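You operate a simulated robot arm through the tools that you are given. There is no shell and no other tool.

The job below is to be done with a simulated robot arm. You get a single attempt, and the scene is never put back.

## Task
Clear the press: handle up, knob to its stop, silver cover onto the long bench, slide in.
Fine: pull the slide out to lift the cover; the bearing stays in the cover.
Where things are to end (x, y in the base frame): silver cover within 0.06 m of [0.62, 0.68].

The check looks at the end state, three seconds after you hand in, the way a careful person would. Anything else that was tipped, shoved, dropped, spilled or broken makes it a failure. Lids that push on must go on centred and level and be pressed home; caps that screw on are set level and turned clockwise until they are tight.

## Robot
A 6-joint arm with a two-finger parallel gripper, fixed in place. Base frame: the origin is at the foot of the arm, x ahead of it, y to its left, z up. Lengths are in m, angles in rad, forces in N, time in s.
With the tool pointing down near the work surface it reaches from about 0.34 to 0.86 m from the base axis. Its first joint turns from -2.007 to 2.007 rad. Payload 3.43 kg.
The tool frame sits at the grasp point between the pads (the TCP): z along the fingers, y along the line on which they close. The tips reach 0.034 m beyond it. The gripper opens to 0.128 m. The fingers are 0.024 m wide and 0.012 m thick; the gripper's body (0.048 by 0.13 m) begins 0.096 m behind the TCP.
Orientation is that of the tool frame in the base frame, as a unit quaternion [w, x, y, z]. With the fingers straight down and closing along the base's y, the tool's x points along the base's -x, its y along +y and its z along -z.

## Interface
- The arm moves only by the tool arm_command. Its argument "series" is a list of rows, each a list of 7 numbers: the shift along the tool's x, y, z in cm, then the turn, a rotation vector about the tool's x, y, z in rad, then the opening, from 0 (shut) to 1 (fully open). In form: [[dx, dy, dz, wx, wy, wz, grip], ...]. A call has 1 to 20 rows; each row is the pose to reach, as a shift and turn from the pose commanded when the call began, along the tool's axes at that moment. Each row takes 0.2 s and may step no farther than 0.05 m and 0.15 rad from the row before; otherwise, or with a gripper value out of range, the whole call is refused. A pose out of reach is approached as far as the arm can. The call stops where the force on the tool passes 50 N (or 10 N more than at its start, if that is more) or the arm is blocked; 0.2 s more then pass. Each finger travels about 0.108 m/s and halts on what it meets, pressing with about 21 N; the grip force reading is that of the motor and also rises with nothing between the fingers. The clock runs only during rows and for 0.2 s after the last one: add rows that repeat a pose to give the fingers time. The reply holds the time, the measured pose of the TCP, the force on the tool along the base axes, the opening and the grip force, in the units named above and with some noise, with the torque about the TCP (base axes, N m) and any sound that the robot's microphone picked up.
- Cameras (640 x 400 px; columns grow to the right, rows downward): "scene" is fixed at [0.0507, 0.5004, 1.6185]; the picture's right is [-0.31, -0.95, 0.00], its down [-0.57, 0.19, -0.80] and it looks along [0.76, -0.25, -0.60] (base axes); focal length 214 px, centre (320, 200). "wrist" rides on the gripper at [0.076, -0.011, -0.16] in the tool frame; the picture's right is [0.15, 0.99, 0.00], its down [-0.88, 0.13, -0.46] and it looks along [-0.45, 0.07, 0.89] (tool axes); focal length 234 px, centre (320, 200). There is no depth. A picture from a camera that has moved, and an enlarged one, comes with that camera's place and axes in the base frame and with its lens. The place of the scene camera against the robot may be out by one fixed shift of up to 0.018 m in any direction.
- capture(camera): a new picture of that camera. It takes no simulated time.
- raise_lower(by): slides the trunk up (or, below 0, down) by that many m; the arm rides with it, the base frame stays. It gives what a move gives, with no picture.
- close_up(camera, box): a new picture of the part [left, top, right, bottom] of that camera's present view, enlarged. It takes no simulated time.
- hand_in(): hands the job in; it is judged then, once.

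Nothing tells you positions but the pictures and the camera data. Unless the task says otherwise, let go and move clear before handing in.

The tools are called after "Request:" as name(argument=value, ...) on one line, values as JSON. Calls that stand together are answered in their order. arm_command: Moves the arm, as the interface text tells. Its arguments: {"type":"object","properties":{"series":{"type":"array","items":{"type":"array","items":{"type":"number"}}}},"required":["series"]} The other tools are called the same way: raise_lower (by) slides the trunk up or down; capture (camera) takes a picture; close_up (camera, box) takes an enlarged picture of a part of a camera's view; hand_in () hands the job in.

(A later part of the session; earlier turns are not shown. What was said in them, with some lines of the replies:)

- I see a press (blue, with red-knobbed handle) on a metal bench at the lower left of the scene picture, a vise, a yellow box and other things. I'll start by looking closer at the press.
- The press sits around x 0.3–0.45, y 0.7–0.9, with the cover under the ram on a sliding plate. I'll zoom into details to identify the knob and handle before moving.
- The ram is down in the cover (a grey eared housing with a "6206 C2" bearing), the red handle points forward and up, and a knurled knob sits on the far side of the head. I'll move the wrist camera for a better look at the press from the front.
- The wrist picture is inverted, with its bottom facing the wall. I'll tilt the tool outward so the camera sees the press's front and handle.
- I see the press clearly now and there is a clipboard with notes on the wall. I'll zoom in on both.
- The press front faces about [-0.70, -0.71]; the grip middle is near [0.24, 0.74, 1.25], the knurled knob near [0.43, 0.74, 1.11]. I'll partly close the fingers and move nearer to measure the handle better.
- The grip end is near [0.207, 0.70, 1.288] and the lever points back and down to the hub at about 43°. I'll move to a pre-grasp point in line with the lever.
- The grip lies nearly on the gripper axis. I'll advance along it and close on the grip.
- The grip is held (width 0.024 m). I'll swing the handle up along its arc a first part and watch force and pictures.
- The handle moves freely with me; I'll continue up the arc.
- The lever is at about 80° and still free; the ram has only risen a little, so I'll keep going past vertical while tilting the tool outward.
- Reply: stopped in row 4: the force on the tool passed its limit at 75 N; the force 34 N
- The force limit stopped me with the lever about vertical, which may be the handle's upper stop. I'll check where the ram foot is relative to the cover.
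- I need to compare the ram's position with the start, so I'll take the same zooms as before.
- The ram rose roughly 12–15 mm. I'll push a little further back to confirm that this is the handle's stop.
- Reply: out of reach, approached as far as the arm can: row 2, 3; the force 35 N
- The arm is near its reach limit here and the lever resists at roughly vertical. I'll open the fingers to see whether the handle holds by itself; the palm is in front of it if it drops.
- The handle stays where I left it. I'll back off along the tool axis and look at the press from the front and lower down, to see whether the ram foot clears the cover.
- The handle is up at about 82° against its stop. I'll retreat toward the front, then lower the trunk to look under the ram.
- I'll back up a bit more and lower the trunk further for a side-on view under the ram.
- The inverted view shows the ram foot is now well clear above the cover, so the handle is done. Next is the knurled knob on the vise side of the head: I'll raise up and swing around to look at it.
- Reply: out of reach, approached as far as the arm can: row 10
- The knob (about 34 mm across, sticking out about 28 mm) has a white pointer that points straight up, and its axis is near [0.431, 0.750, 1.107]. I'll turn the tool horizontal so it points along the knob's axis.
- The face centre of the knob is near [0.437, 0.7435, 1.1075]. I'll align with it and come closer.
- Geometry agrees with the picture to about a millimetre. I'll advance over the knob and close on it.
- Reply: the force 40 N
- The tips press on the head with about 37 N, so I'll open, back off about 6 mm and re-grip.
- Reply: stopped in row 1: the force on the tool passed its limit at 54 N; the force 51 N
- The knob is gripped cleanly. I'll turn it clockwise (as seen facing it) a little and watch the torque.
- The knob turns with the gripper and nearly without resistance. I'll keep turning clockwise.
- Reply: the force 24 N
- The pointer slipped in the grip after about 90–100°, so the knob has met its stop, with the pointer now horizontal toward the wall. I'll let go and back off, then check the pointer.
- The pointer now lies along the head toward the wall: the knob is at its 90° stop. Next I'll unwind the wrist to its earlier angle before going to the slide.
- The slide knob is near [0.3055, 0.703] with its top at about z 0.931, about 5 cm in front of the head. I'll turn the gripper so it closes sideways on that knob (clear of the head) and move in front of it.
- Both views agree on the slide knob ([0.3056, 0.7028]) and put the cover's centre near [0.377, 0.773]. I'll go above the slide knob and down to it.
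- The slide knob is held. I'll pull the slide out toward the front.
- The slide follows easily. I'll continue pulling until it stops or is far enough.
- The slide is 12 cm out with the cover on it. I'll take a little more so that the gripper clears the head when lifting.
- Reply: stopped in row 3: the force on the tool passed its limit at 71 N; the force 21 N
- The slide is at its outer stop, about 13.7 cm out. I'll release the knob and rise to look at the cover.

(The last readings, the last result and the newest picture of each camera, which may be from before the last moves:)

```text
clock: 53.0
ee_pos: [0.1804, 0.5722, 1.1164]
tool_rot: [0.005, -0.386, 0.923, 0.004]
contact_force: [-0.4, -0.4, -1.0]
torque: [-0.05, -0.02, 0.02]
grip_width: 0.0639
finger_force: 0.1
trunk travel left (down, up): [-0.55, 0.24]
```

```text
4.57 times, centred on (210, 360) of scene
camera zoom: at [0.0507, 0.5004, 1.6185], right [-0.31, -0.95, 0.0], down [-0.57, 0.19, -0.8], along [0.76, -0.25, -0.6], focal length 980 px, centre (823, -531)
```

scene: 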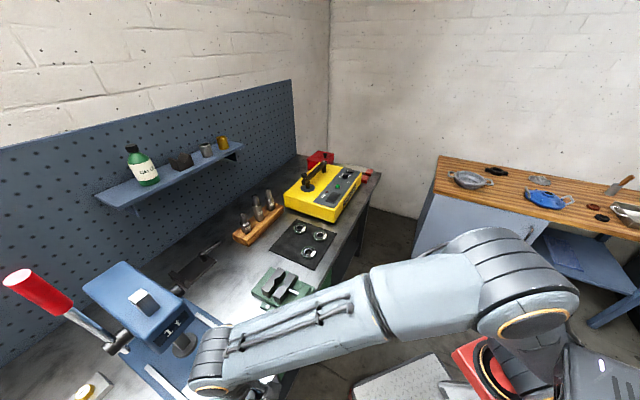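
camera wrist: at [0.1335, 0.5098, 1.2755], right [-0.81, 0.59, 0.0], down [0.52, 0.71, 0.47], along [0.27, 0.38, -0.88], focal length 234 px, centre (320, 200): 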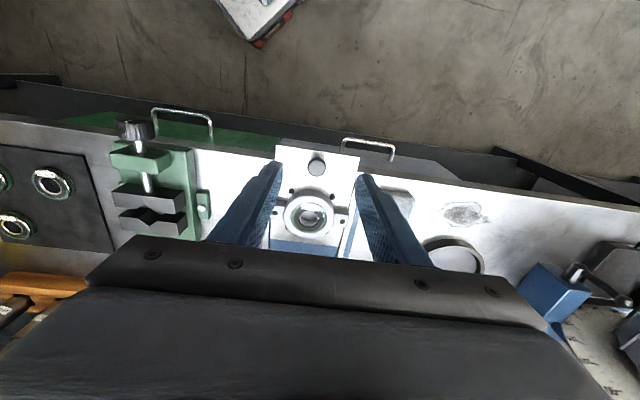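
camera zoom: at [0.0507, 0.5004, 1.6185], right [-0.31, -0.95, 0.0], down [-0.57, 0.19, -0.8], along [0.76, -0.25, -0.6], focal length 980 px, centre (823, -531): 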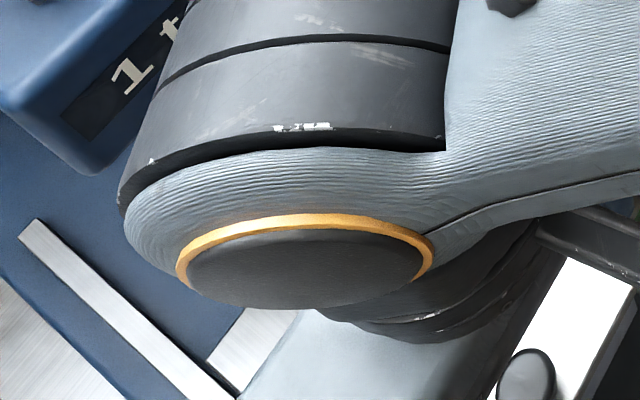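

The cover sits freely on the pulled-out slide, centred near [0.278, 0.6745], ring about 88 mm across. I'll turn the gripper to close along the slide direction and move above the cover, opened to about 109 mm.

Request:
arm_command(series=[[-1.28, 0.02, 0.52, -0.0006, 0.0011, -0.1426, 0.85], [-2.56, 0.04, 1.05, -0.0012, 0.0023, -0.2851, 0.85], [-3.84, 0.06, 1.57, -0.0019, 0.0034, -0.4276, 0.85], [-5.12, 0.08, 2.1, -0.0025, 0.0045, -0.5702, 0.85], [-6.4, 0.1, 2.62, -0.0031, 0.0057, -0.7127, 0.85], [-7.69, 0.11, 3.15, -0.0037, 0.0068, -0.8553, 0.85], [-8.97, 0.13, 3.67, -0.0043, 0.008, -0.9978, 0.85], [-10.25, 0.15, 4.2, -0.0049, 0.0091, -1.1404, 0.85], [-11.53, 0.17, 4.72, -0.0056, 0.0102, -1.2829, 0.85], [-12.81, 0.19, 5.25, -0.0062, 0.0114, -1.4255, 0.85], [-14.09, 0.21, 5.77, -0.0068, 0.0125, -1.568, 0.85]])

Request:
capture(camera="wrist")

Request:
close_up(camera="wrist", box=[220, 110, 420, 250])

Request:
capture(camera="scene")

```text
clock: 55.5
ee_pos: [0.2783, 0.6744, 1.0615]
tool_rot: [0.0, 0.925, -0.38, -0.001]
contact_force: [-0.1, -0.8, 1.1]
torque: [0.01, -0.02, -0.01]
grip_width: 0.1089
finger_force: 0.0
trunk travel left (down, up): [-0.55, 0.24]
```

```text
taken
camera wrist: at [0.3396, 0.6301, 1.2217], right [-0.59, -0.81, 0.0], down [-0.72, 0.53, 0.46], along [-0.37, 0.27, -0.89], focal length 234 px, centre (320, 200)
```

wrist: 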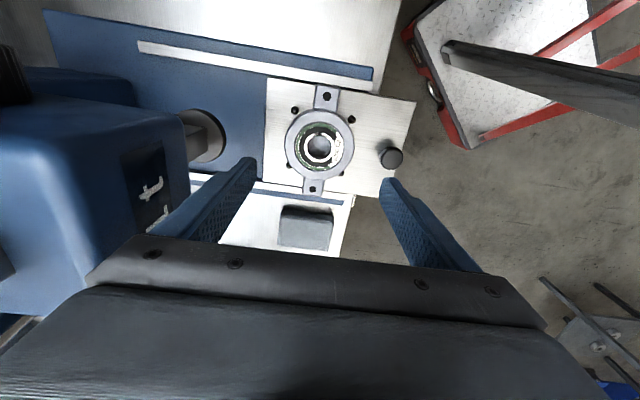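

```text
2.86 times, centred on (320, 180) of wrist
camera zoom: at [0.3396, 0.6301, 1.2217], right [-0.59, -0.81, 0.0], down [-0.72, 0.53, 0.46], along [-0.37, 0.27, -0.89], focal length 669 px, centre (320, 257)
```

zoom: 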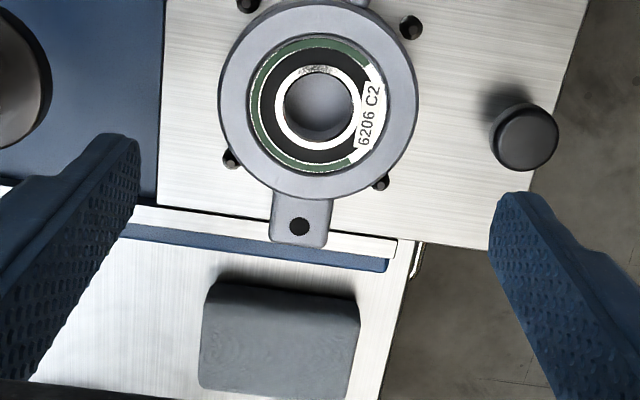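

```text
taken
```

scene: 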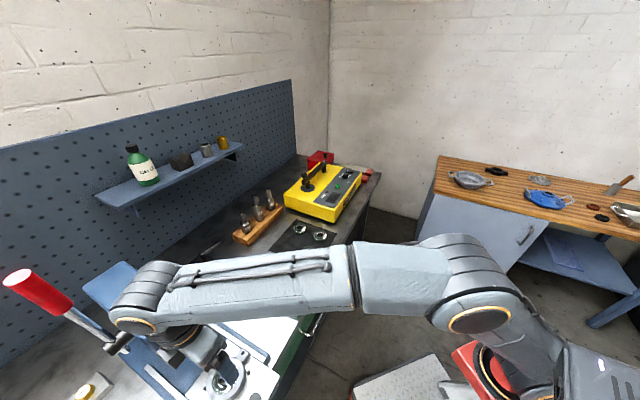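

Two views agree: ring top centre [0.278, 0.676, 0.921], right under the gripper. I'll go down around the ring and close on it.

Request:
arm_command(series=[[-0.13, -0.09, 3.0, 0, 0, 0, 0.85], [-0.13, -0.09, 6.0, 0, 0, 0, 0.85], [-0.13, -0.09, 9.0, 0, 0, 0, 0.85], [-0.13, -0.09, 11.0, 0, 0, 0, 0.85], [-0.13, -0.09, 12.3, 0, 0, 0, 0.85], [-0.13, -0.09, 12.3, 0, 0, 0, 0.85]])

Request:
capture(camera="wrist")

Request:
close_up(camera="wrist", box=[220, 90, 420, 230])

```text
clock: 56.9
ee_pos: [0.2776, 0.6755, 0.939]
tool_rot: [0.0, 0.925, -0.381, -0.001]
contact_force: [0.2, 0.6, 0.3]
torque: [0.02, 0.02, 0.01]
grip_width: 0.1088
finger_force: 0.0
trunk travel left (down, up): [-0.55, 0.24]
```

```text
taken
camera wrist: at [0.339, 0.6315, 1.0982], right [-0.59, -0.81, 0.0], down [-0.72, 0.53, 0.46], along [-0.37, 0.27, -0.89], focal length 234 px, centre (320, 200)
```

wrist: 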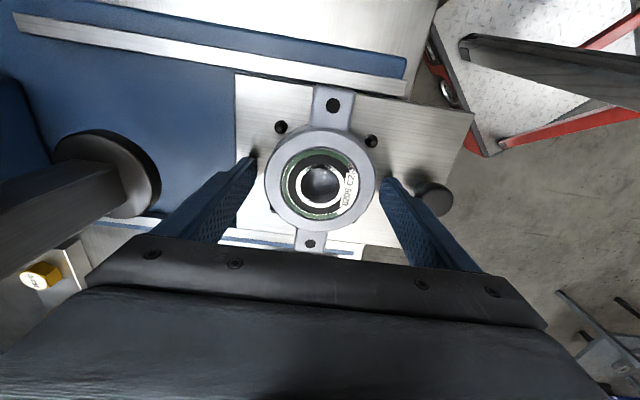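

```text
2.86 times, centred on (320, 160) of wrist
camera zoom: at [0.339, 0.6315, 1.0982], right [-0.59, -0.81, 0.0], down [-0.72, 0.53, 0.46], along [-0.37, 0.27, -0.89], focal length 669 px, centre (320, 314)
```

zoom: 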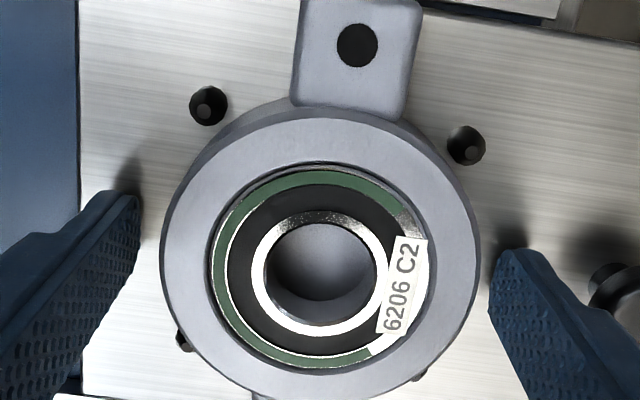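

Request:
arm_command(series=[[0.2, 0, 0, 0, 0, 0, 0.85], [0.2, 0, 0, 0, 0, 0, 0.7], [0.2, 0, 0, 0, 0, 0, 0.5], [0.2, 0, 0, 0, 0, 0, 0.5]])

Request:
close_up(camera="wrist", box=[220, 90, 420, 230])

```text
clock: 57.9
ee_pos: [0.2798, 0.6751, 0.9384]
tool_rot: [0.0, 0.924, -0.381, -0.001]
contact_force: [0.5, -1.1, 0.3]
torque: [0.06, 0.02, 0.02]
grip_width: 0.0895
finger_force: 20.8
trunk travel left (down, up): [-0.55, 0.24]
```

```text
2.86 times, centred on (320, 160) of wrist
camera zoom: at [0.3406, 0.6307, 1.0985], right [-0.59, -0.81, 0.0], down [-0.72, 0.53, 0.46], along [-0.37, 0.27, -0.89], focal length 669 px, centre (320, 314)
```

zoom: 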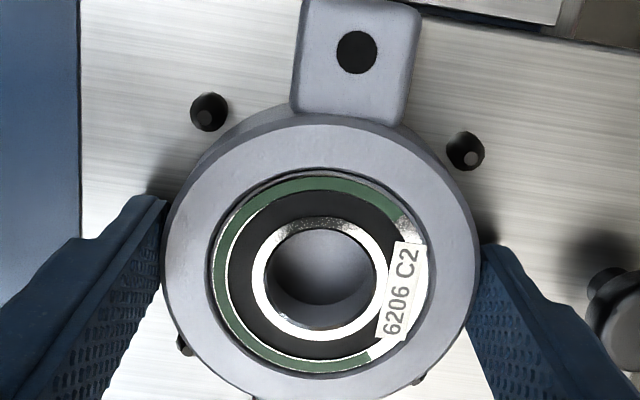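

The cover is gripped (width 0.0895 m). The placing spot is at the edge of reach with a vertical tool, so while the cover still sits level between the pins I'll re-grip it with the tool tilted 0.25 rad about the pad axis, which will let me set it down level farther out.

Request:
arm_command(series=[[0, 0, 0, 0, 0, 0, 0.7], [0, 0, 0, 0, 0, 0, 0.76], [0, 0, -0.4, 0, 0, 0, 0.76], [0.3, 0, -0.4, 0, -0.125, 0, 0.76], [0.6, 0, -0.4, 0, -0.25, 0, 0.76], [0.6, 0, -0.4, 0, -0.25, 0, 0.76]])

Request:
close_up(camera="wrist", box=[200, 90, 440, 250])

```text
clock: 59.2
ee_pos: [0.2848, 0.6718, 0.9425]
tool_rot: [-0.049, 0.917, -0.378, -0.117]
contact_force: [-0.2, 0.1, 0.4]
torque: [0.02, 0.01, 0.01]
grip_width: 0.0971
finger_force: 0.0
trunk travel left (down, up): [-0.55, 0.24]
```

```text
2.50 times, centred on (320, 170) of wrist
camera zoom: at [0.3718, 0.6009, 1.0784], right [-0.6, -0.8, -0.04], down [-0.62, 0.43, 0.66], along [-0.51, 0.42, -0.75], focal length 585 px, centre (320, 275)
```

zoom: 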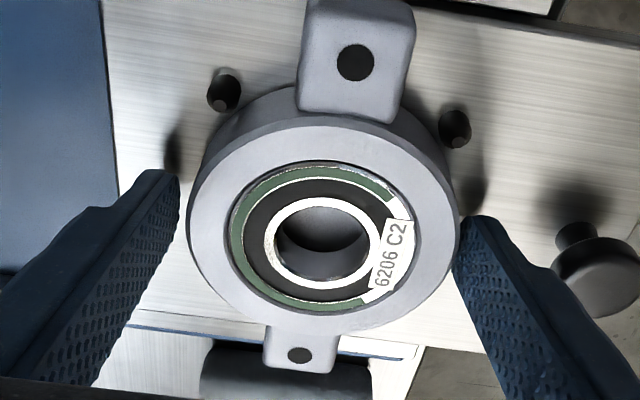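

Request:
arm_command(series=[[0, 0, 0, 0, 0, 0, 0.5], [0, 0, 0, 0, 0, 0, 0.2], [0, 0, 0, 0, 0, 0, 0.0], [0, 0, 0, 0, 0, 0, 0.0]])

Request:
close_up(camera="wrist", box=[200, 90, 440, 250])

```text
clock: 60.2
ee_pos: [0.285, 0.6719, 0.9421]
tool_rot: [-0.049, 0.917, -0.378, -0.116]
contact_force: [-1.0, -0.5, -0.2]
torque: [0.02, 0.33, 0.04]
grip_width: 0.09
finger_force: 21.5
trunk travel left (down, up): [-0.55, 0.24]
```

```text
2.50 times, centred on (320, 170) of wrist
camera zoom: at [0.3717, 0.6009, 1.0785], right [-0.6, -0.8, -0.04], down [-0.62, 0.43, 0.66], along [-0.51, 0.42, -0.75], focal length 585 px, centre (320, 275)
```

zoom: 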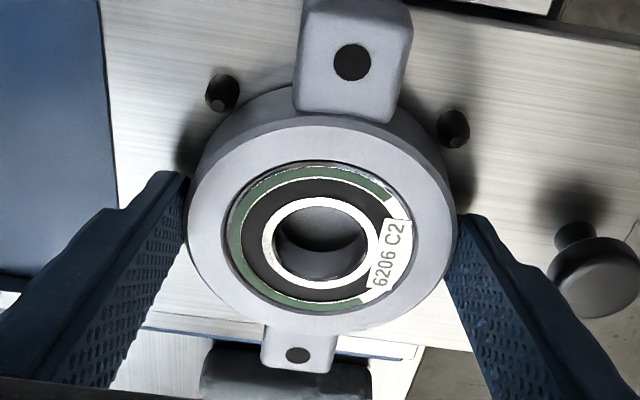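

Request:
arm_command(series=[[-0.13, 0, -0.48, 0, 0, 0, 0], [-0.25, 0, -0.97, 0, 0, 0, 0], [-0.5, 0, -1.94, 0, 0, 0, 0], [-0.75, 0, -2.9, 0, 0, 0, 0]])

Request:
capture(camera="wrist")

Request:
close_up(camera="wrist", box=[200, 90, 440, 250])

```text
clock: 61.2
ee_pos: [0.2853, 0.6719, 0.9736]
tool_rot: [-0.047, 0.917, -0.378, -0.116]
contact_force: [-0.6, 0.1, -6.5]
torque: [-0.05, -0.03, 0.0]
grip_width: 0.0897
finger_force: 21.3
trunk travel left (down, up): [-0.55, 0.24]
```

```text
taken
camera wrist: at [0.3723, 0.6021, 1.1085], right [-0.6, -0.8, -0.04], down [-0.62, 0.43, 0.66], along [-0.51, 0.42, -0.75], focal length 234 px, centre (320, 200)
```

wrist: 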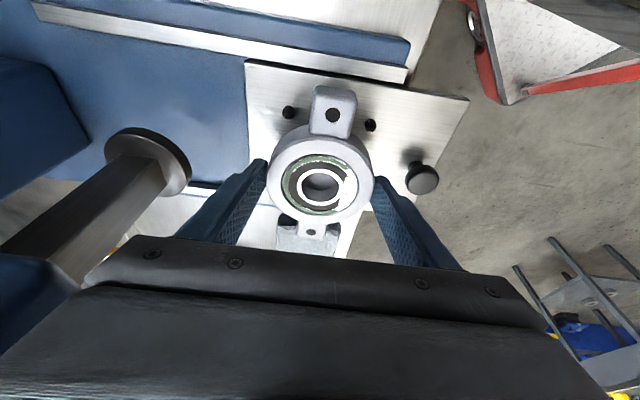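

```text
2.50 times, centred on (320, 170) of wrist
camera zoom: at [0.3723, 0.6021, 1.1085], right [-0.6, -0.8, -0.04], down [-0.62, 0.43, 0.66], along [-0.51, 0.42, -0.75], focal length 585 px, centre (320, 275)
```

zoom: 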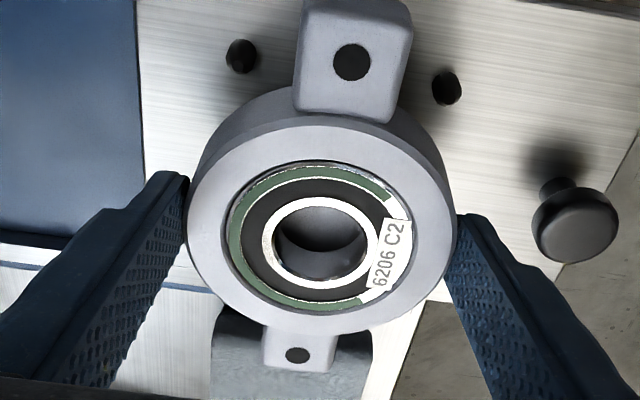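

The cover comes up cleanly off its pins, level, with the bearing in it. I'll lift further and carry it sideways away from the press.

Request:
arm_command(series=[[-1.05, 0, -4.05, 0, 0, 0, 0], [-2.1, 0, -8.1, 0, 0, 0, 0], [-3.15, 0, -12.2, 0, 0, 0, 0], [0.7, 0, -13.2, 0, 0, 0, 0], [4.6, 0, -14.2, 0, 0, 0, 0], [8.5, 0, -15.2, 0, 0, 0, 0], [12.4, 0, -16.2, 0, 0, 0, 0], [16.25, 0, -17.2, 0, 0, 0, 0]])

Request:
capture(camera="wrist")

Request:
capture(camera="scene")

```text
clock: 63.0
ee_pos: [0.4245, 0.5319, 1.0988]
tool_rot: [-0.048, 0.917, -0.379, -0.116]
contact_force: [-0.4, 1.1, -6.9]
torque: [-0.06, -0.04, -0.01]
grip_width: 0.0896
finger_force: 21.3
trunk travel left (down, up): [-0.55, 0.24]
```

```text
taken
camera wrist: at [0.5126, 0.4605, 1.2341], right [-0.6, -0.8, -0.04], down [-0.62, 0.43, 0.66], along [-0.52, 0.42, -0.75], focal length 234 px, centre (320, 200)
```

wrist: 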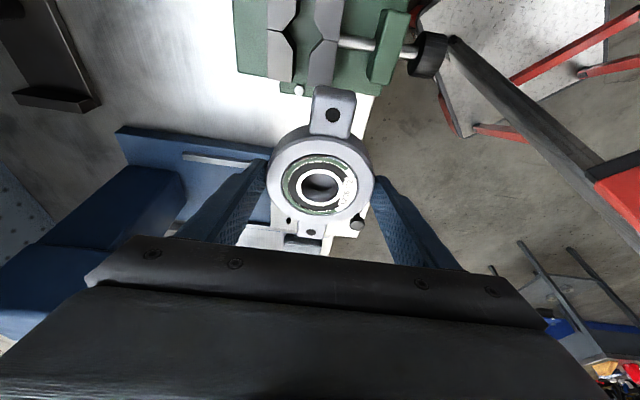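

```text
taken
```

scene: 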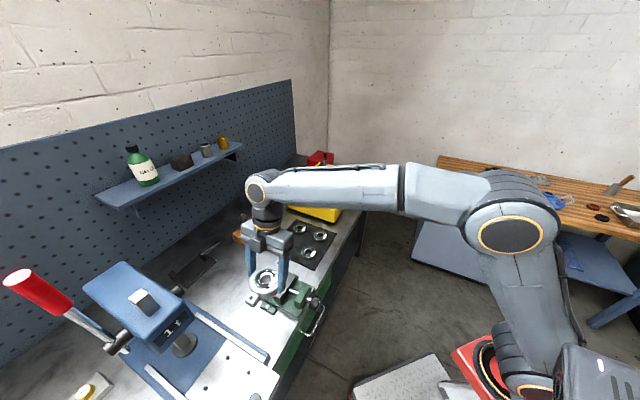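

The cover is held level over the bench beside the press. I'll raise the trunk a bit for reach, then swing the gripper round and carry the cover over to the placing spot.

Request:
raise_lower(by=0.1)

Request:
arm_command(series=[[0.64, -1.95, 1.24, 0.0351, 0.0002, 0.135, 0], [1.28, -3.9, 2.48, 0.0702, 0.0004, 0.27, 0], [1.93, -5.85, 3.71, 0.1053, 0.0005, 0.405, 0], [2.57, -7.8, 4.95, 0.1404, 0.0007, 0.54, 0], [3.21, -9.75, 6.19, 0.1755, 0.0009, 0.675, 0], [3.85, -11.7, 7.43, 0.2105, 0.0011, 0.81, 0], [4.49, -13.65, 8.67, 0.2456, 0.0013, 0.945, 0], [5.13, -15.6, 9.9, 0.2807, 0.0015, 1.08, 0], [5.78, -17.55, 11.14, 0.3158, 0.0016, 1.215, 0], [6.42, -19.5, 12.38, 0.3509, 0.0018, 1.35, 0], [7.06, -21.45, 13.62, 0.386, 0.002, 1.485, 0]])

Request:
capture(camera="wrist")

Request:
capture(camera="scene")

```text
clock: 64.4
ee_pos: [0.4272, 0.53, 1.1979]
tool_rot: [-0.048, 0.917, -0.378, -0.117]
contact_force: [0.3, 0.9, -6.6]
torque: [-0.04, 0.02, -0.01]
grip_width: 0.0898
finger_force: 21.0
trunk travel left (down, up): [-0.65, 0.14]
```

```text
clock: 66.8
ee_pos: [0.6024, 0.6582, 1.0492]
tool_rot: [0.116, -0.397, 0.909, 0.049]
contact_force: [-0.6, -0.6, -5.1]
torque: [0.0, 0.0, 0.0]
grip_width: 0.0896
finger_force: 20.8
trunk travel left (down, up): [-0.65, 0.14]
```

```text
taken
camera wrist: at [0.532, 0.5686, 1.185], right [-0.82, 0.57, -0.04], down [0.41, 0.63, 0.66], along [0.4, 0.53, -0.75], focal length 234 px, centre (320, 200)
```

wrist: 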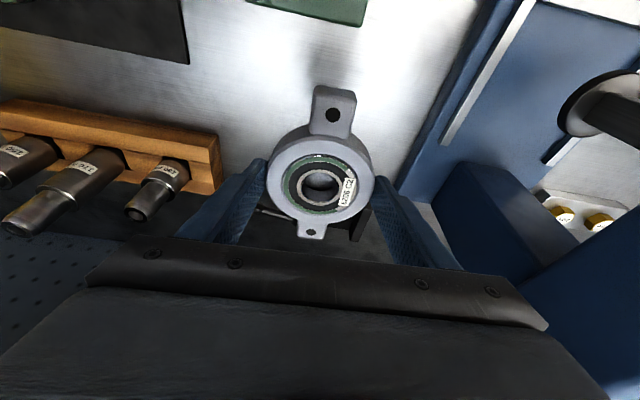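

```text
taken
```

scene: 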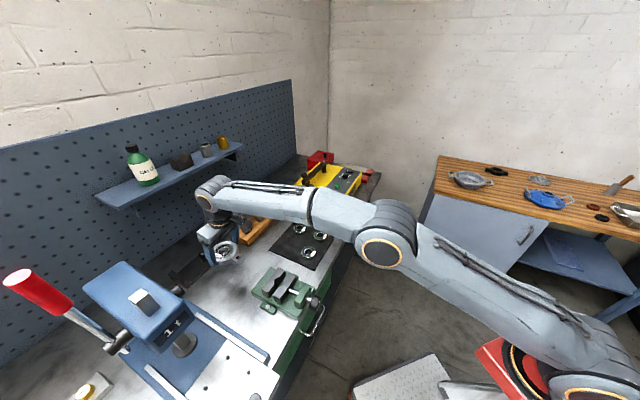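

The cover is above the target (its centre near [0.607, 0.663]), with open bench below between the vise and the wooden block. I'll descend most of the way.

Request:
arm_command(series=[[0.54, 0.02, 2.83, 0, 0, 0, 0], [1.08, 0.04, 5.65, 0, 0, 0, 0], [1.62, 0.06, 8.48, 0, 0, 0, 0], [2.16, 0.08, 11.31, 0, 0, 0, 0]])

Request:
capture(camera="wrist")

Request:
capture(camera="scene")

Request:
close_up(camera="scene", box=[160, 220, 320, 320])

```text
clock: 67.8
ee_pos: [0.609, 0.6647, 0.9324]
tool_rot: [0.117, -0.398, 0.908, 0.049]
contact_force: [-0.9, 0.4, -5.6]
torque: [-0.04, 0.02, 0.01]
grip_width: 0.0896
finger_force: 20.7
trunk travel left (down, up): [-0.65, 0.14]
```

```text
taken
camera wrist: at [0.5384, 0.5749, 1.07], right [-0.82, 0.57, -0.04], down [0.4, 0.63, 0.66], along [0.4, 0.53, -0.75], focal length 234 px, centre (320, 200)
```

wrist: 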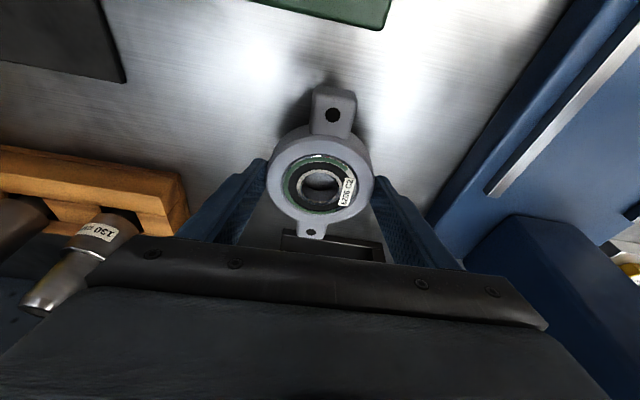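

```text
taken
```

scene: 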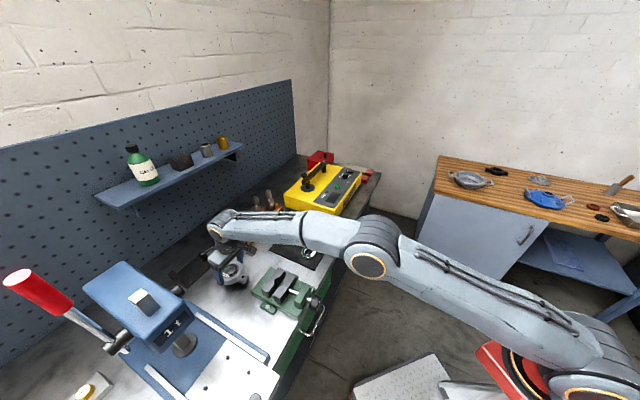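

```text
4.00 times, centred on (240, 270) of scene
camera zoom: at [0.0507, 0.5004, 1.6185], right [-0.31, -0.95, 0.0], down [-0.57, 0.19, -0.8], along [0.76, -0.25, -0.6], focal length 858 px, centre (640, -80)
```

zoom: 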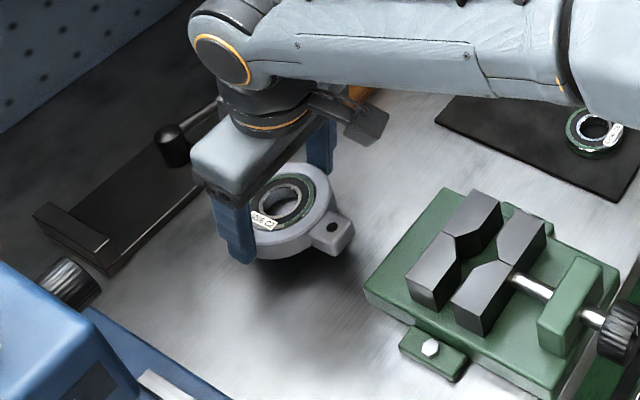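

Request:
arm_command(series=[[0.25, 0, 0.97, 0, 0, 0, 0], [0.5, 0, 1.94, 0, 0, 0, 0]])

Request:
close_up(camera="scene", box=[190, 240, 290, 310])

```text
clock: 68.4
ee_pos: [0.6072, 0.6642, 0.9139]
tool_rot: [0.116, -0.398, 0.909, 0.05]
contact_force: [0.0, 0.1, -7.2]
torque: [0.0, 0.01, 0.0]
grip_width: 0.0897
finger_force: 21.1
trunk travel left (down, up): [-0.65, 0.14]
```

```text
5.71 times, centred on (240, 275) of scene
camera zoom: at [0.0507, 0.5004, 1.6185], right [-0.31, -0.95, 0.0], down [-0.57, 0.19, -0.8], along [0.76, -0.25, -0.6], focal length 1226 px, centre (777, -229)
```

zoom: 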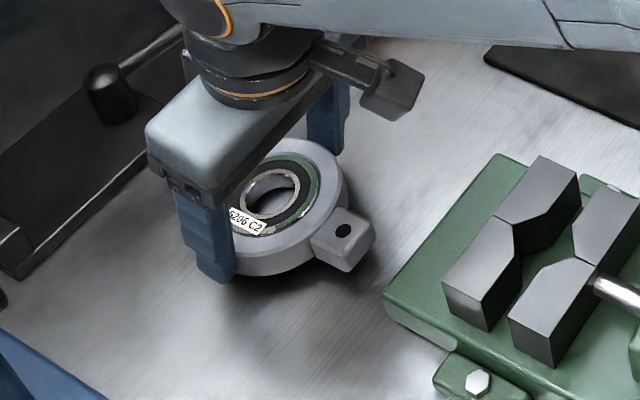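

Still hanging free just above the bench. I'll lower in small steps until I feel the bench.

Request:
arm_command(series=[[0.1, 0, 0.39, 0, 0, 0, 0], [0.2, 0, 0.77, 0, 0, 0, 0]])

```text
clock: 69.0
ee_pos: [0.6061, 0.6641, 0.9069]
tool_rot: [0.117, -0.397, 0.909, 0.049]
contact_force: [-1.0, 0.1, -5.9]
torque: [-0.05, 0.04, 0.01]
grip_width: 0.0898
finger_force: 20.8
trunk travel left (down, up): [-0.65, 0.14]
```

Request:
arm_command(series=[[0.05, 0, 0.2, 0, 0, 0, 0], [0.1, 0, 0.39, 0, 0, 0, 0]])

```text
clock: 69.6
ee_pos: [0.6063, 0.6649, 0.9022]
tool_rot: [0.117, -0.398, 0.909, 0.048]
contact_force: [-0.2, -0.9, -6.2]
torque: [-0.03, -0.02, -0.02]
grip_width: 0.0898
finger_force: 20.8
trunk travel left (down, up): [-0.65, 0.14]
```

Request:
arm_command(series=[[0.05, 0, 0.2, 0, 0, 0, 0], [0.1, 0, 0.39, 0, 0, 0, 0]])

Request:
close_up(camera="scene", box=[190, 240, 290, 310])

```text
clock: 70.2
ee_pos: [0.6061, 0.6639, 0.8998]
tool_rot: [0.118, -0.398, 0.909, 0.05]
contact_force: [-3.5, -3.0, 10.5]
torque: [-0.18, 0.59, 0.02]
grip_width: 0.0899
finger_force: 21.1
trunk travel left (down, up): [-0.65, 0.14]
```

```text
5.71 times, centred on (240, 275) of scene
camera zoom: at [0.0507, 0.5004, 1.6185], right [-0.31, -0.95, 0.0], down [-0.57, 0.19, -0.8], along [0.76, -0.25, -0.6], focal length 1226 px, centre (777, -229)
```

zoom: 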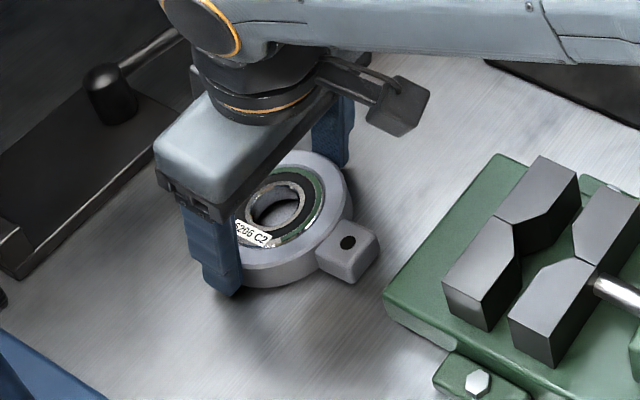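

The force went from −6 N to +10 N: the cover is on the bench. I'll open the fingers and rise.

Request:
arm_command(series=[[0, 0, 0, 0, 0, 0, 0.72], [0, 0, 0, 0, 0, 0, 0.85], [0, 0, 0, 0, 0, 0, 0.85], [-0.5, 0, -1.94, 0, 0, 0, 0.85], [-1.25, 0, -4.84, 0, 0, 0, 0.85], [-2.25, 0, -8.7, 0, 0, 0, 0.85], [-3.5, 0, -13.5, 0, 0, 0, 0.85]])

Request:
capture(camera="wrist")

Request:
capture(camera="scene")

Request:
close_up(camera="wrist", box=[240, 110, 400, 240])

```text
clock: 71.8
ee_pos: [0.6069, 0.6633, 1.0376]
tool_rot: [0.117, -0.398, 0.909, 0.049]
contact_force: [0.9, 0.1, -0.4]
torque: [-0.04, -0.02, 0.0]
grip_width: 0.109
finger_force: 0.1
trunk travel left (down, up): [-0.65, 0.14]
```

```text
taken
camera wrist: at [0.5361, 0.5735, 1.1734], right [-0.82, 0.57, -0.04], down [0.4, 0.63, 0.66], along [0.4, 0.53, -0.75], focal length 234 px, centre (320, 200)
```

wrist: 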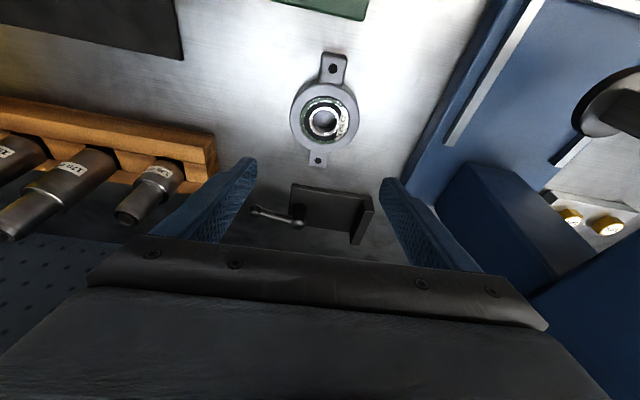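

```text
taken
```

scene: 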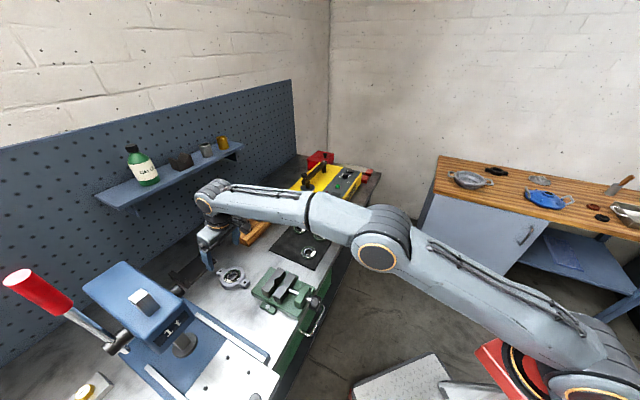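

```text
3.08 times, centred on (320, 175) of wrist
camera zoom: at [0.5361, 0.5735, 1.1734], right [-0.82, 0.57, -0.04], down [0.4, 0.63, 0.66], along [0.4, 0.53, -0.75], focal length 720 px, centre (320, 277)
```

zoom: 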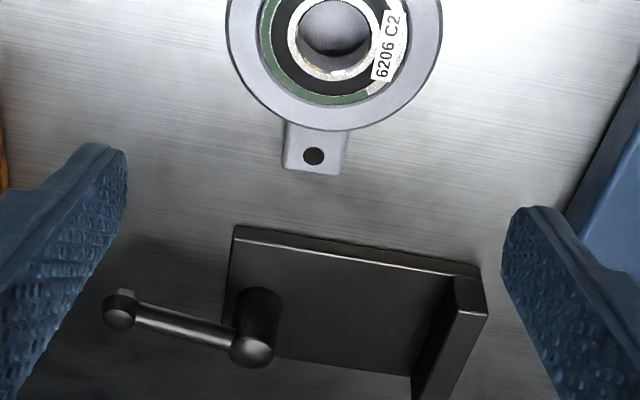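

The cover rests flat with its centre near [0.610, 0.669], about 15 mm from the target, bearing still in it. Now I'll go back around to the slide knob to push the slide in.

Request:
arm_command(series=[[3.16, -0.06, -2.4, 0.0002, 0.0421, 0.0056, 0.7], [6.31, -0.11, -4.79, 0.0004, 0.0841, 0.0112, 0.6], [9.47, -0.17, -7.19, 0.0007, 0.1262, 0.0169, 0.5], [12.63, -0.22, -9.59, 0.0009, 0.1683, 0.0225, 0.5], [15.78, -0.28, -11.98, 0.0011, 0.2103, 0.0281, 0.5], [18.94, -0.33, -14.38, 0.0013, 0.2524, 0.0337, 0.5], [20.57, 3.17, -14.81, 0.0013, 0.2524, 0.0337, 0.5], [22.2, 6.67, -15.24, 0.0013, 0.2524, 0.0337, 0.5], [23.83, 10.17, -15.67, 0.0013, 0.2524, 0.0337, 0.5], [25.47, 13.67, -16.1, 0.0013, 0.2524, 0.0337, 0.5], [27.1, 17.17, -16.53, 0.0013, 0.2524, 0.0337, 0.5], [28.73, 20.67, -16.96, 0.0013, 0.2524, 0.0337, 0.5], [30.36, 24.17, -17.39, 0.0013, 0.2524, 0.0337, 0.5]])

Request:
capture(camera="wrist")

Request:
close_up(camera="wrist", box=[240, 110, 400, 240])

Request:
capture(camera="scene")

```text
clock: 74.6
ee_pos: [0.2006, 0.5812, 1.1297]
tool_rot: [0.001, -0.385, 0.923, 0.001]
contact_force: [0.2, -0.1, -0.6]
torque: [0.0, 0.03, 0.0]
grip_width: 0.0639
finger_force: 0.1
trunk travel left (down, up): [-0.65, 0.14]
```

```text
taken
camera wrist: at [0.1537, 0.5206, 1.2898], right [-0.81, 0.59, 0.0], down [0.53, 0.72, 0.46], along [0.27, 0.37, -0.89], focal length 234 px, centre (320, 200)
```

wrist: 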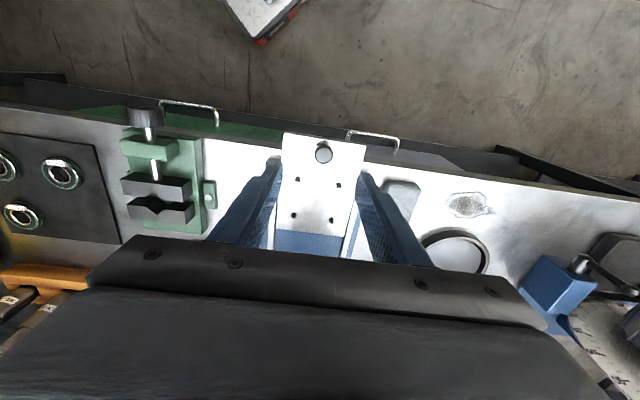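

```text
3.08 times, centred on (320, 175) of wrist
camera zoom: at [0.1537, 0.5206, 1.2898], right [-0.81, 0.59, 0.0], down [0.53, 0.72, 0.46], along [0.27, 0.37, -0.89], focal length 720 px, centre (320, 277)
```

zoom: 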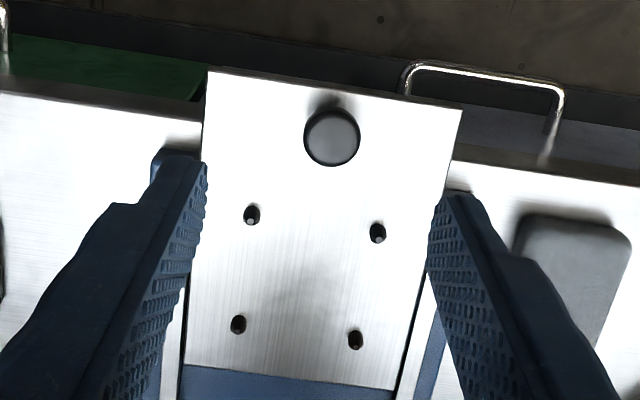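

```text
taken
```

scene: 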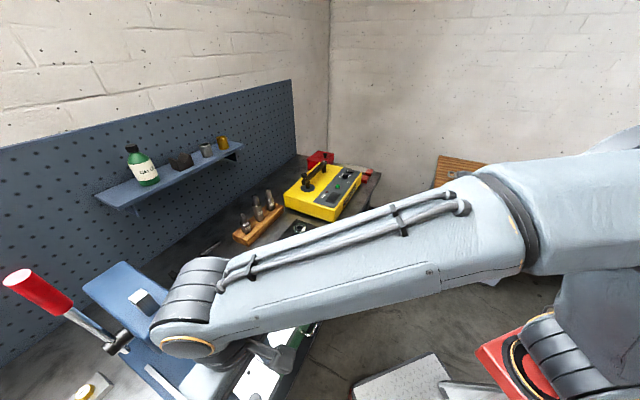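

The slide is empty with its knob at [0.210, 0.6075]. I'll go down onto the knob and grip it.

Request:
arm_command(series=[[-2.5, 1.16, 3.0, 0, 0, 0, 0.5], [-2.5, 1.16, 7.0, 0, 0, 0, 0.5], [-2.5, 1.16, 11.0, 0, 0, 0, 0.5], [-2.5, 1.16, 15.0, 0, 0, 0, 0.5], [-2.5, 1.16, 18.0, 0, 0, 0, 0.5], [-2.5, 1.16, 19.1, 0, 0, 0, 0.5], [-2.5, 1.16, 19.1, 0, 0, 0, 0.25], [-2.5, 1.16, 19.1, 0, 0, 0, 0.0], [-2.5, 1.16, 19.1, 0, 0, 0, 0.0]])

Request:
close_up(camera="wrist", box=[220, 100, 420, 250])

```text
clock: 76.6
ee_pos: [0.2106, 0.6051, 0.937]
tool_rot: [0.001, -0.386, 0.923, 0.0]
contact_force: [2.9, -2.7, 5.2]
torque: [0.11, -0.14, -0.02]
grip_width: 0.0295
finger_force: 44.5
trunk travel left (down, up): [-0.65, 0.14]
```

```text
2.67 times, centred on (320, 175) of wrist
camera zoom: at [0.1637, 0.5453, 1.0961], right [-0.81, 0.59, 0.0], down [0.53, 0.72, 0.46], along [0.27, 0.37, -0.89], focal length 624 px, centre (320, 267)
```

zoom: 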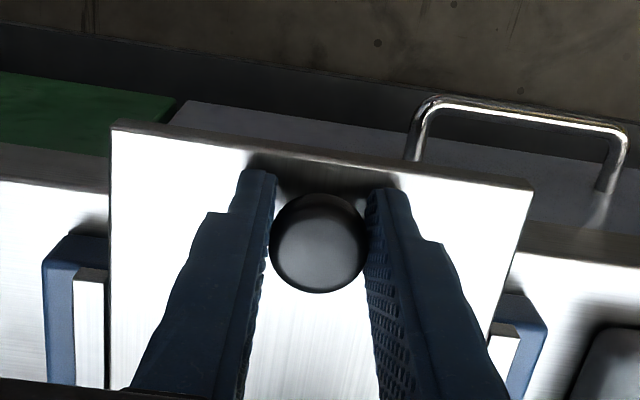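

The knob is gripped. I'll push the slide in.

Request:
arm_command(series=[[-1.5, 0, 0, 0, 0, 0, 0], [-3.5, 0, 0, 0, 0, 0, 0], [-5.5, 0, 0, 0, 0, 0, 0], [-7.5, 0, 0, 0, 0, 0, 0], [-9.5, 0, 0, 0, 0, 0, 0], [-11.5, 0, 0, 0, 0, 0, 0], [-12.5, 0, 0, 0, 0, 0, 0]])

Request:
capture(camera="wrist")

```text
clock: 78.2
ee_pos: [0.2998, 0.6951, 0.9357]
tool_rot: [0.0, -0.386, 0.923, -0.001]
contact_force: [14.1, -12.9, -21.4]
torque: [-0.54, 0.11, -0.06]
grip_width: 0.0295
finger_force: 45.3
trunk travel left (down, up): [-0.65, 0.14]
```

```text
taken
camera wrist: at [0.253, 0.6352, 1.0965], right [-0.81, 0.59, 0.0], down [0.53, 0.72, 0.45], along [0.27, 0.37, -0.89], focal length 234 px, centre (320, 200)
```

wrist: 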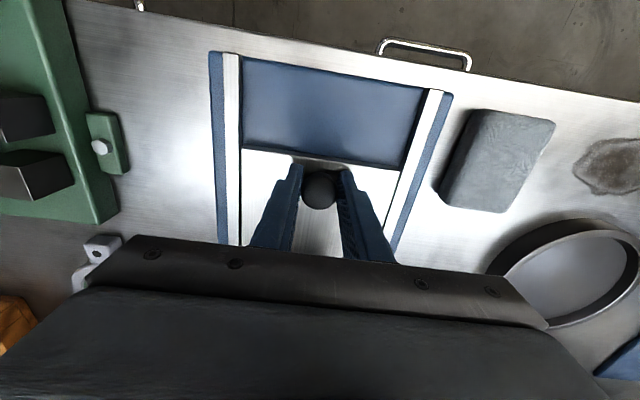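

Request:
arm_command(series=[[-0.5, -0.15, 0.1, 0, 0, 0, 0], [-1.0, -0.15, 0.1, 0, 0, 0, 0], [-1.4, -0.15, 0.1, 0, 0, 0, 0], [-1.8, -0.15, 0.1, 0, 0, 0, 0]])

Request:
capture(camera="wrist")

```text
clock: 79.2
ee_pos: [0.3105, 0.705, 0.9373]
tool_rot: [-0.001, -0.386, 0.923, 0.0]
contact_force: [-9.3, -34.4, -2.7]
torque: [-0.58, 0.19, 0.01]
grip_width: 0.0294
finger_force: 45.4
trunk travel left (down, up): [-0.65, 0.14]
```

```text
taken
camera wrist: at [0.2636, 0.6456, 1.0975], right [-0.81, 0.59, 0.0], down [0.53, 0.72, 0.45], along [0.27, 0.37, -0.89], focal length 234 px, centre (320, 200)
```

wrist: 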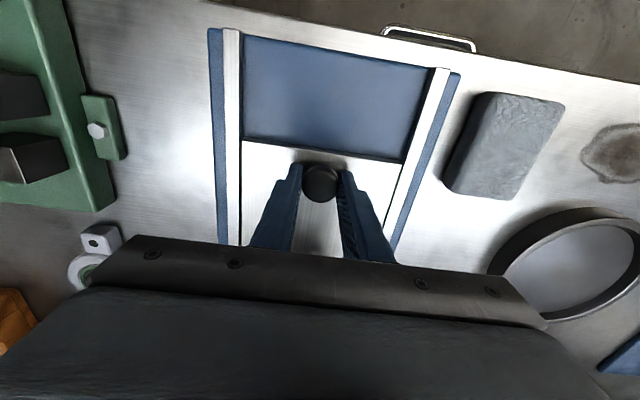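

The slide has met its inner stop (about 31 N resisting). I'll release and rise straight up.

Request:
arm_command(series=[[0.4, 0, 0, 0, 0, 0, 0.0], [0.4, 0, 0, 0, 0, 0, 0.25], [0.4, 0, 0, 0, 0, 0, 0.5], [0.4, 0, -2, 0, 0, 0, 0.5], [0.4, 0, -6, 0, 0, 0, 0.5], [0.4, 0, -10, 0, 0, 0, 0.5], [2, 0, -14, 0, 0, 0, 0.5], [5, 0, -17, 0, 0, 0, 0.5], [9, 0, -19, 0, 0, 0, 0.5]])

Request:
capture(camera="wrist")

Request:
close_up(camera="wrist", box=[220, 80, 420, 230])

Request:
capture(camera="scene")

```text
clock: 81.2
ee_pos: [0.2449, 0.6423, 1.1239]
tool_rot: [0.0, -0.385, 0.923, 0.0]
contact_force: [0.0, 0.7, -0.7]
torque: [-0.03, 0.05, 0.01]
grip_width: 0.0639
finger_force: 0.0
trunk travel left (down, up): [-0.65, 0.14]
```

```text
taken
camera wrist: at [0.1993, 0.5825, 1.284], right [-0.81, 0.59, 0.0], down [0.53, 0.72, 0.46], along [0.27, 0.37, -0.89], focal length 234 px, centre (320, 200)
```

wrist: 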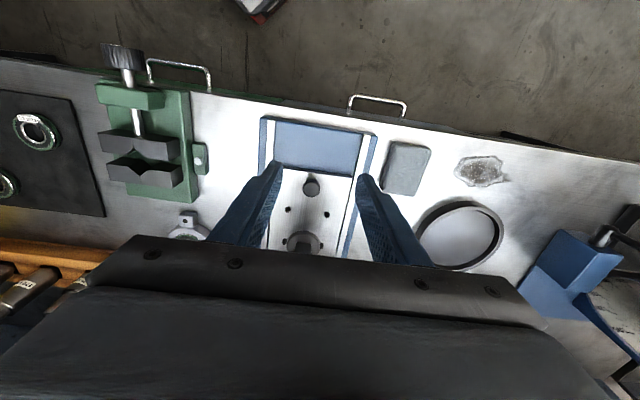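

```text
2.67 times, centred on (320, 155) of wrist
camera zoom: at [0.1993, 0.5825, 1.284], right [-0.81, 0.59, 0.0], down [0.53, 0.72, 0.46], along [0.27, 0.37, -0.89], focal length 624 px, centre (320, 320)
```

zoom: 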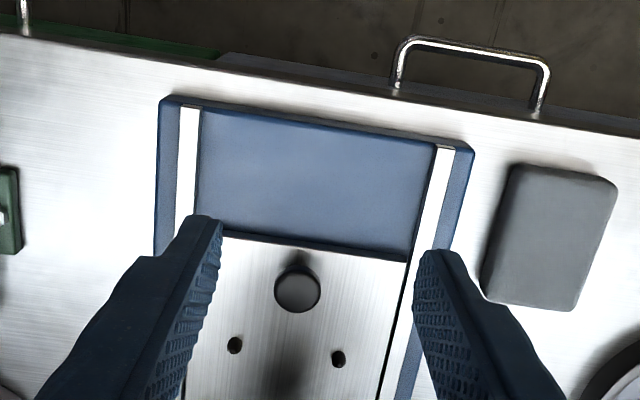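

```text
taken
```

scene: 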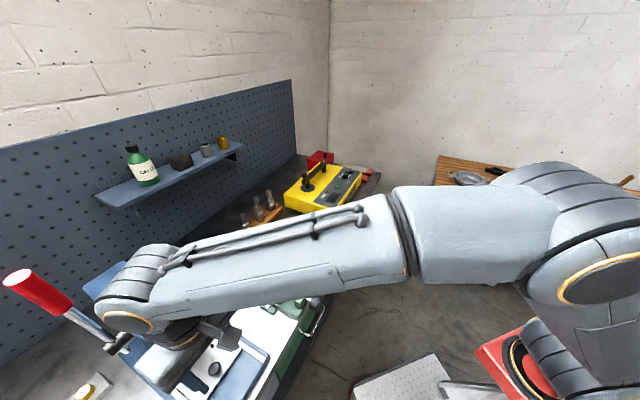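

The slide knob is back at its original place ([0.306, 0.704]). I'll move the arm clear and check the whole scene.

Request:
arm_command(series=[[3, -2, -2, 0, 0, 0, 0.5], [6, -5, -4, 0, 0, 0, 0.5], [8.5, -8.5, -6, 0, 0, 0, 0.5], [10.5, -12, -8, 0, 0, 0, 0.5], [12.5, -15.5, -10, 0, 0, 0, 0.5], [14.5, -19, -12, 0, 0, 0, 0.5], [16.5, -22.5, -14, 0, 0, 0, 0.5]])

Request:
capture(camera="scene")

Request:
capture(camera="wrist")

Request:
close_up(camera="scene", box=[0, 240, 240, 400])

Request:
close_up(camera="scene", box=[150, 200, 330, 320])

```text
clock: 82.8
ee_pos: [0.2921, 0.3665, 1.2652]
tool_rot: [0.001, -0.385, 0.923, 0.0]
contact_force: [0.2, 0.9, -0.4]
torque: [-0.05, 0.02, 0.01]
grip_width: 0.0639
finger_force: 0.0
trunk travel left (down, up): [-0.65, 0.14]
```

```text
taken
```

scene: 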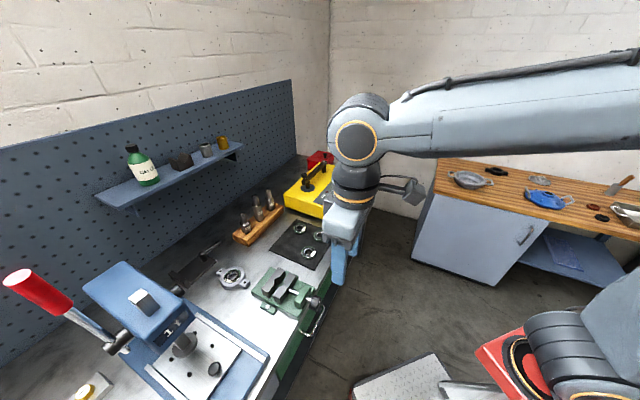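

```text
taken
camera wrist: at [0.2453, 0.3064, 1.4253], right [-0.81, 0.59, 0.0], down [0.53, 0.72, 0.46], along [0.27, 0.37, -0.89], focal length 234 px, centre (320, 200)
```

wrist: 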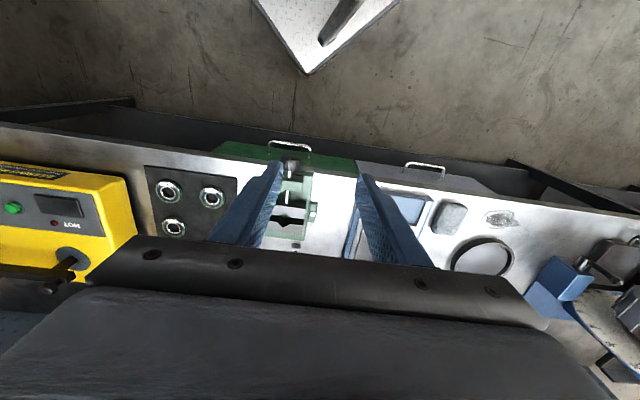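

```text
2.50 times, centred on (120, 320) of scene
camera zoom: at [0.0507, 0.5004, 1.6185], right [-0.31, -0.95, 0.0], down [-0.57, 0.19, -0.8], along [0.76, -0.25, -0.6], focal length 536 px, centre (820, -100)
```

zoom: 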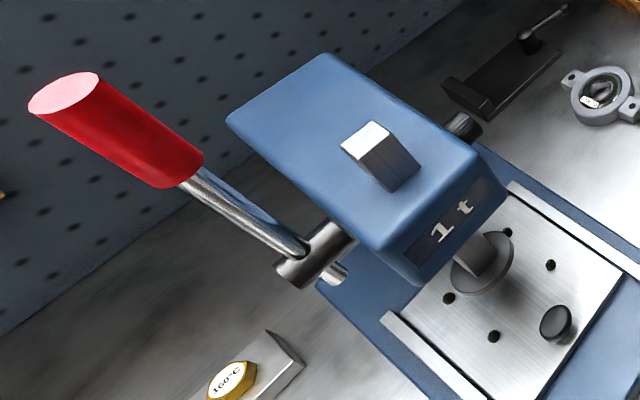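

```text
3.33 times, centred on (240, 260) of scene
camera zoom: at [0.0507, 0.5004, 1.6185], right [-0.31, -0.95, 0.0], down [-0.57, 0.19, -0.8], along [0.76, -0.25, -0.6], focal length 715 px, centre (587, 0)
```

zoom: 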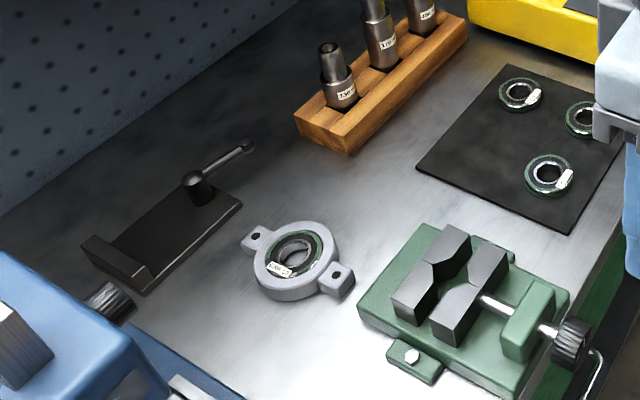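

Everything looks in place: handle up, knob turned, slide empty and in, cover flat on the bench. I'll do one last comparison of the slide and knob with the starting pictures.

Request:
close_up(camera="scene", box=[150, 310, 270, 400])

Request:
close_up(camera="scene", box=[140, 270, 220, 320])

```text
4.44 times, centred on (210, 355) of scene
camera zoom: at [0.0507, 0.5004, 1.6185], right [-0.31, -0.95, 0.0], down [-0.57, 0.19, -0.8], along [0.76, -0.25, -0.6], focal length 953 px, centre (809, -489)
```

zoom: 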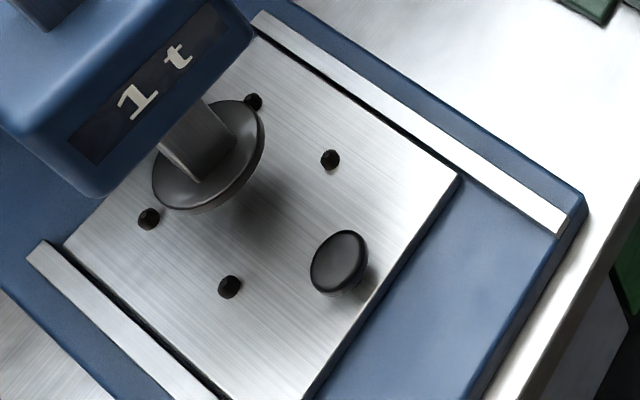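

```text
8.00 times, centred on (180, 295) of scene
camera zoom: at [0.0507, 0.5004, 1.6185], right [-0.31, -0.95, 0.0], down [-0.57, 0.19, -0.8], along [0.76, -0.25, -0.6], focal length 1716 px, centre (1440, -560)
```

zoom: 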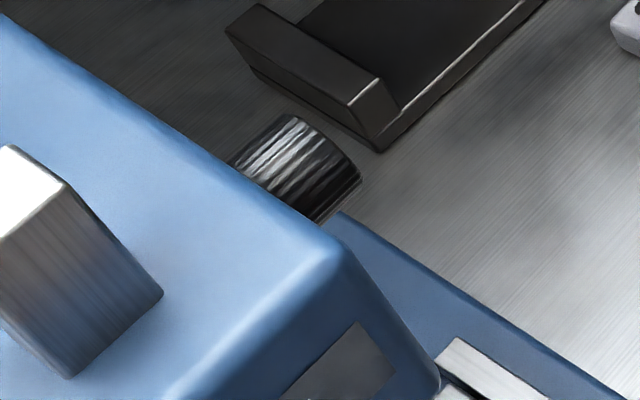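

The slide is exactly where it started, the ram is up and clear, and the cover lies flat on the long bench about 15 mm from the target. The arm is clear, so I'm handing in.

Request:
hand_in()

```text
The job is handed in.
```

The press is cleared and the job is handed in; I don't have the check's verdict.

- **Handle:** it is raised to about 86°, where it hit a hard stop, and it stays up by itself. The ram is well clear of the slide.
- **Knob:** I took this to be the knurled knob on the side of the press head. I turned it clockwise about 90° until it would go no further.
- **Cover:** the silver cover lies flat on the long bench at about [0.610, 0.669], roughly 15 mm from [0.62, 0.68]. The bearing is still in it.
- **Slide:** it is empty and pushed back in to its stop, matching its starting position in the pictures.

I let go and moved the arm clear before handing in. In the last pictures nothing else looked moved.
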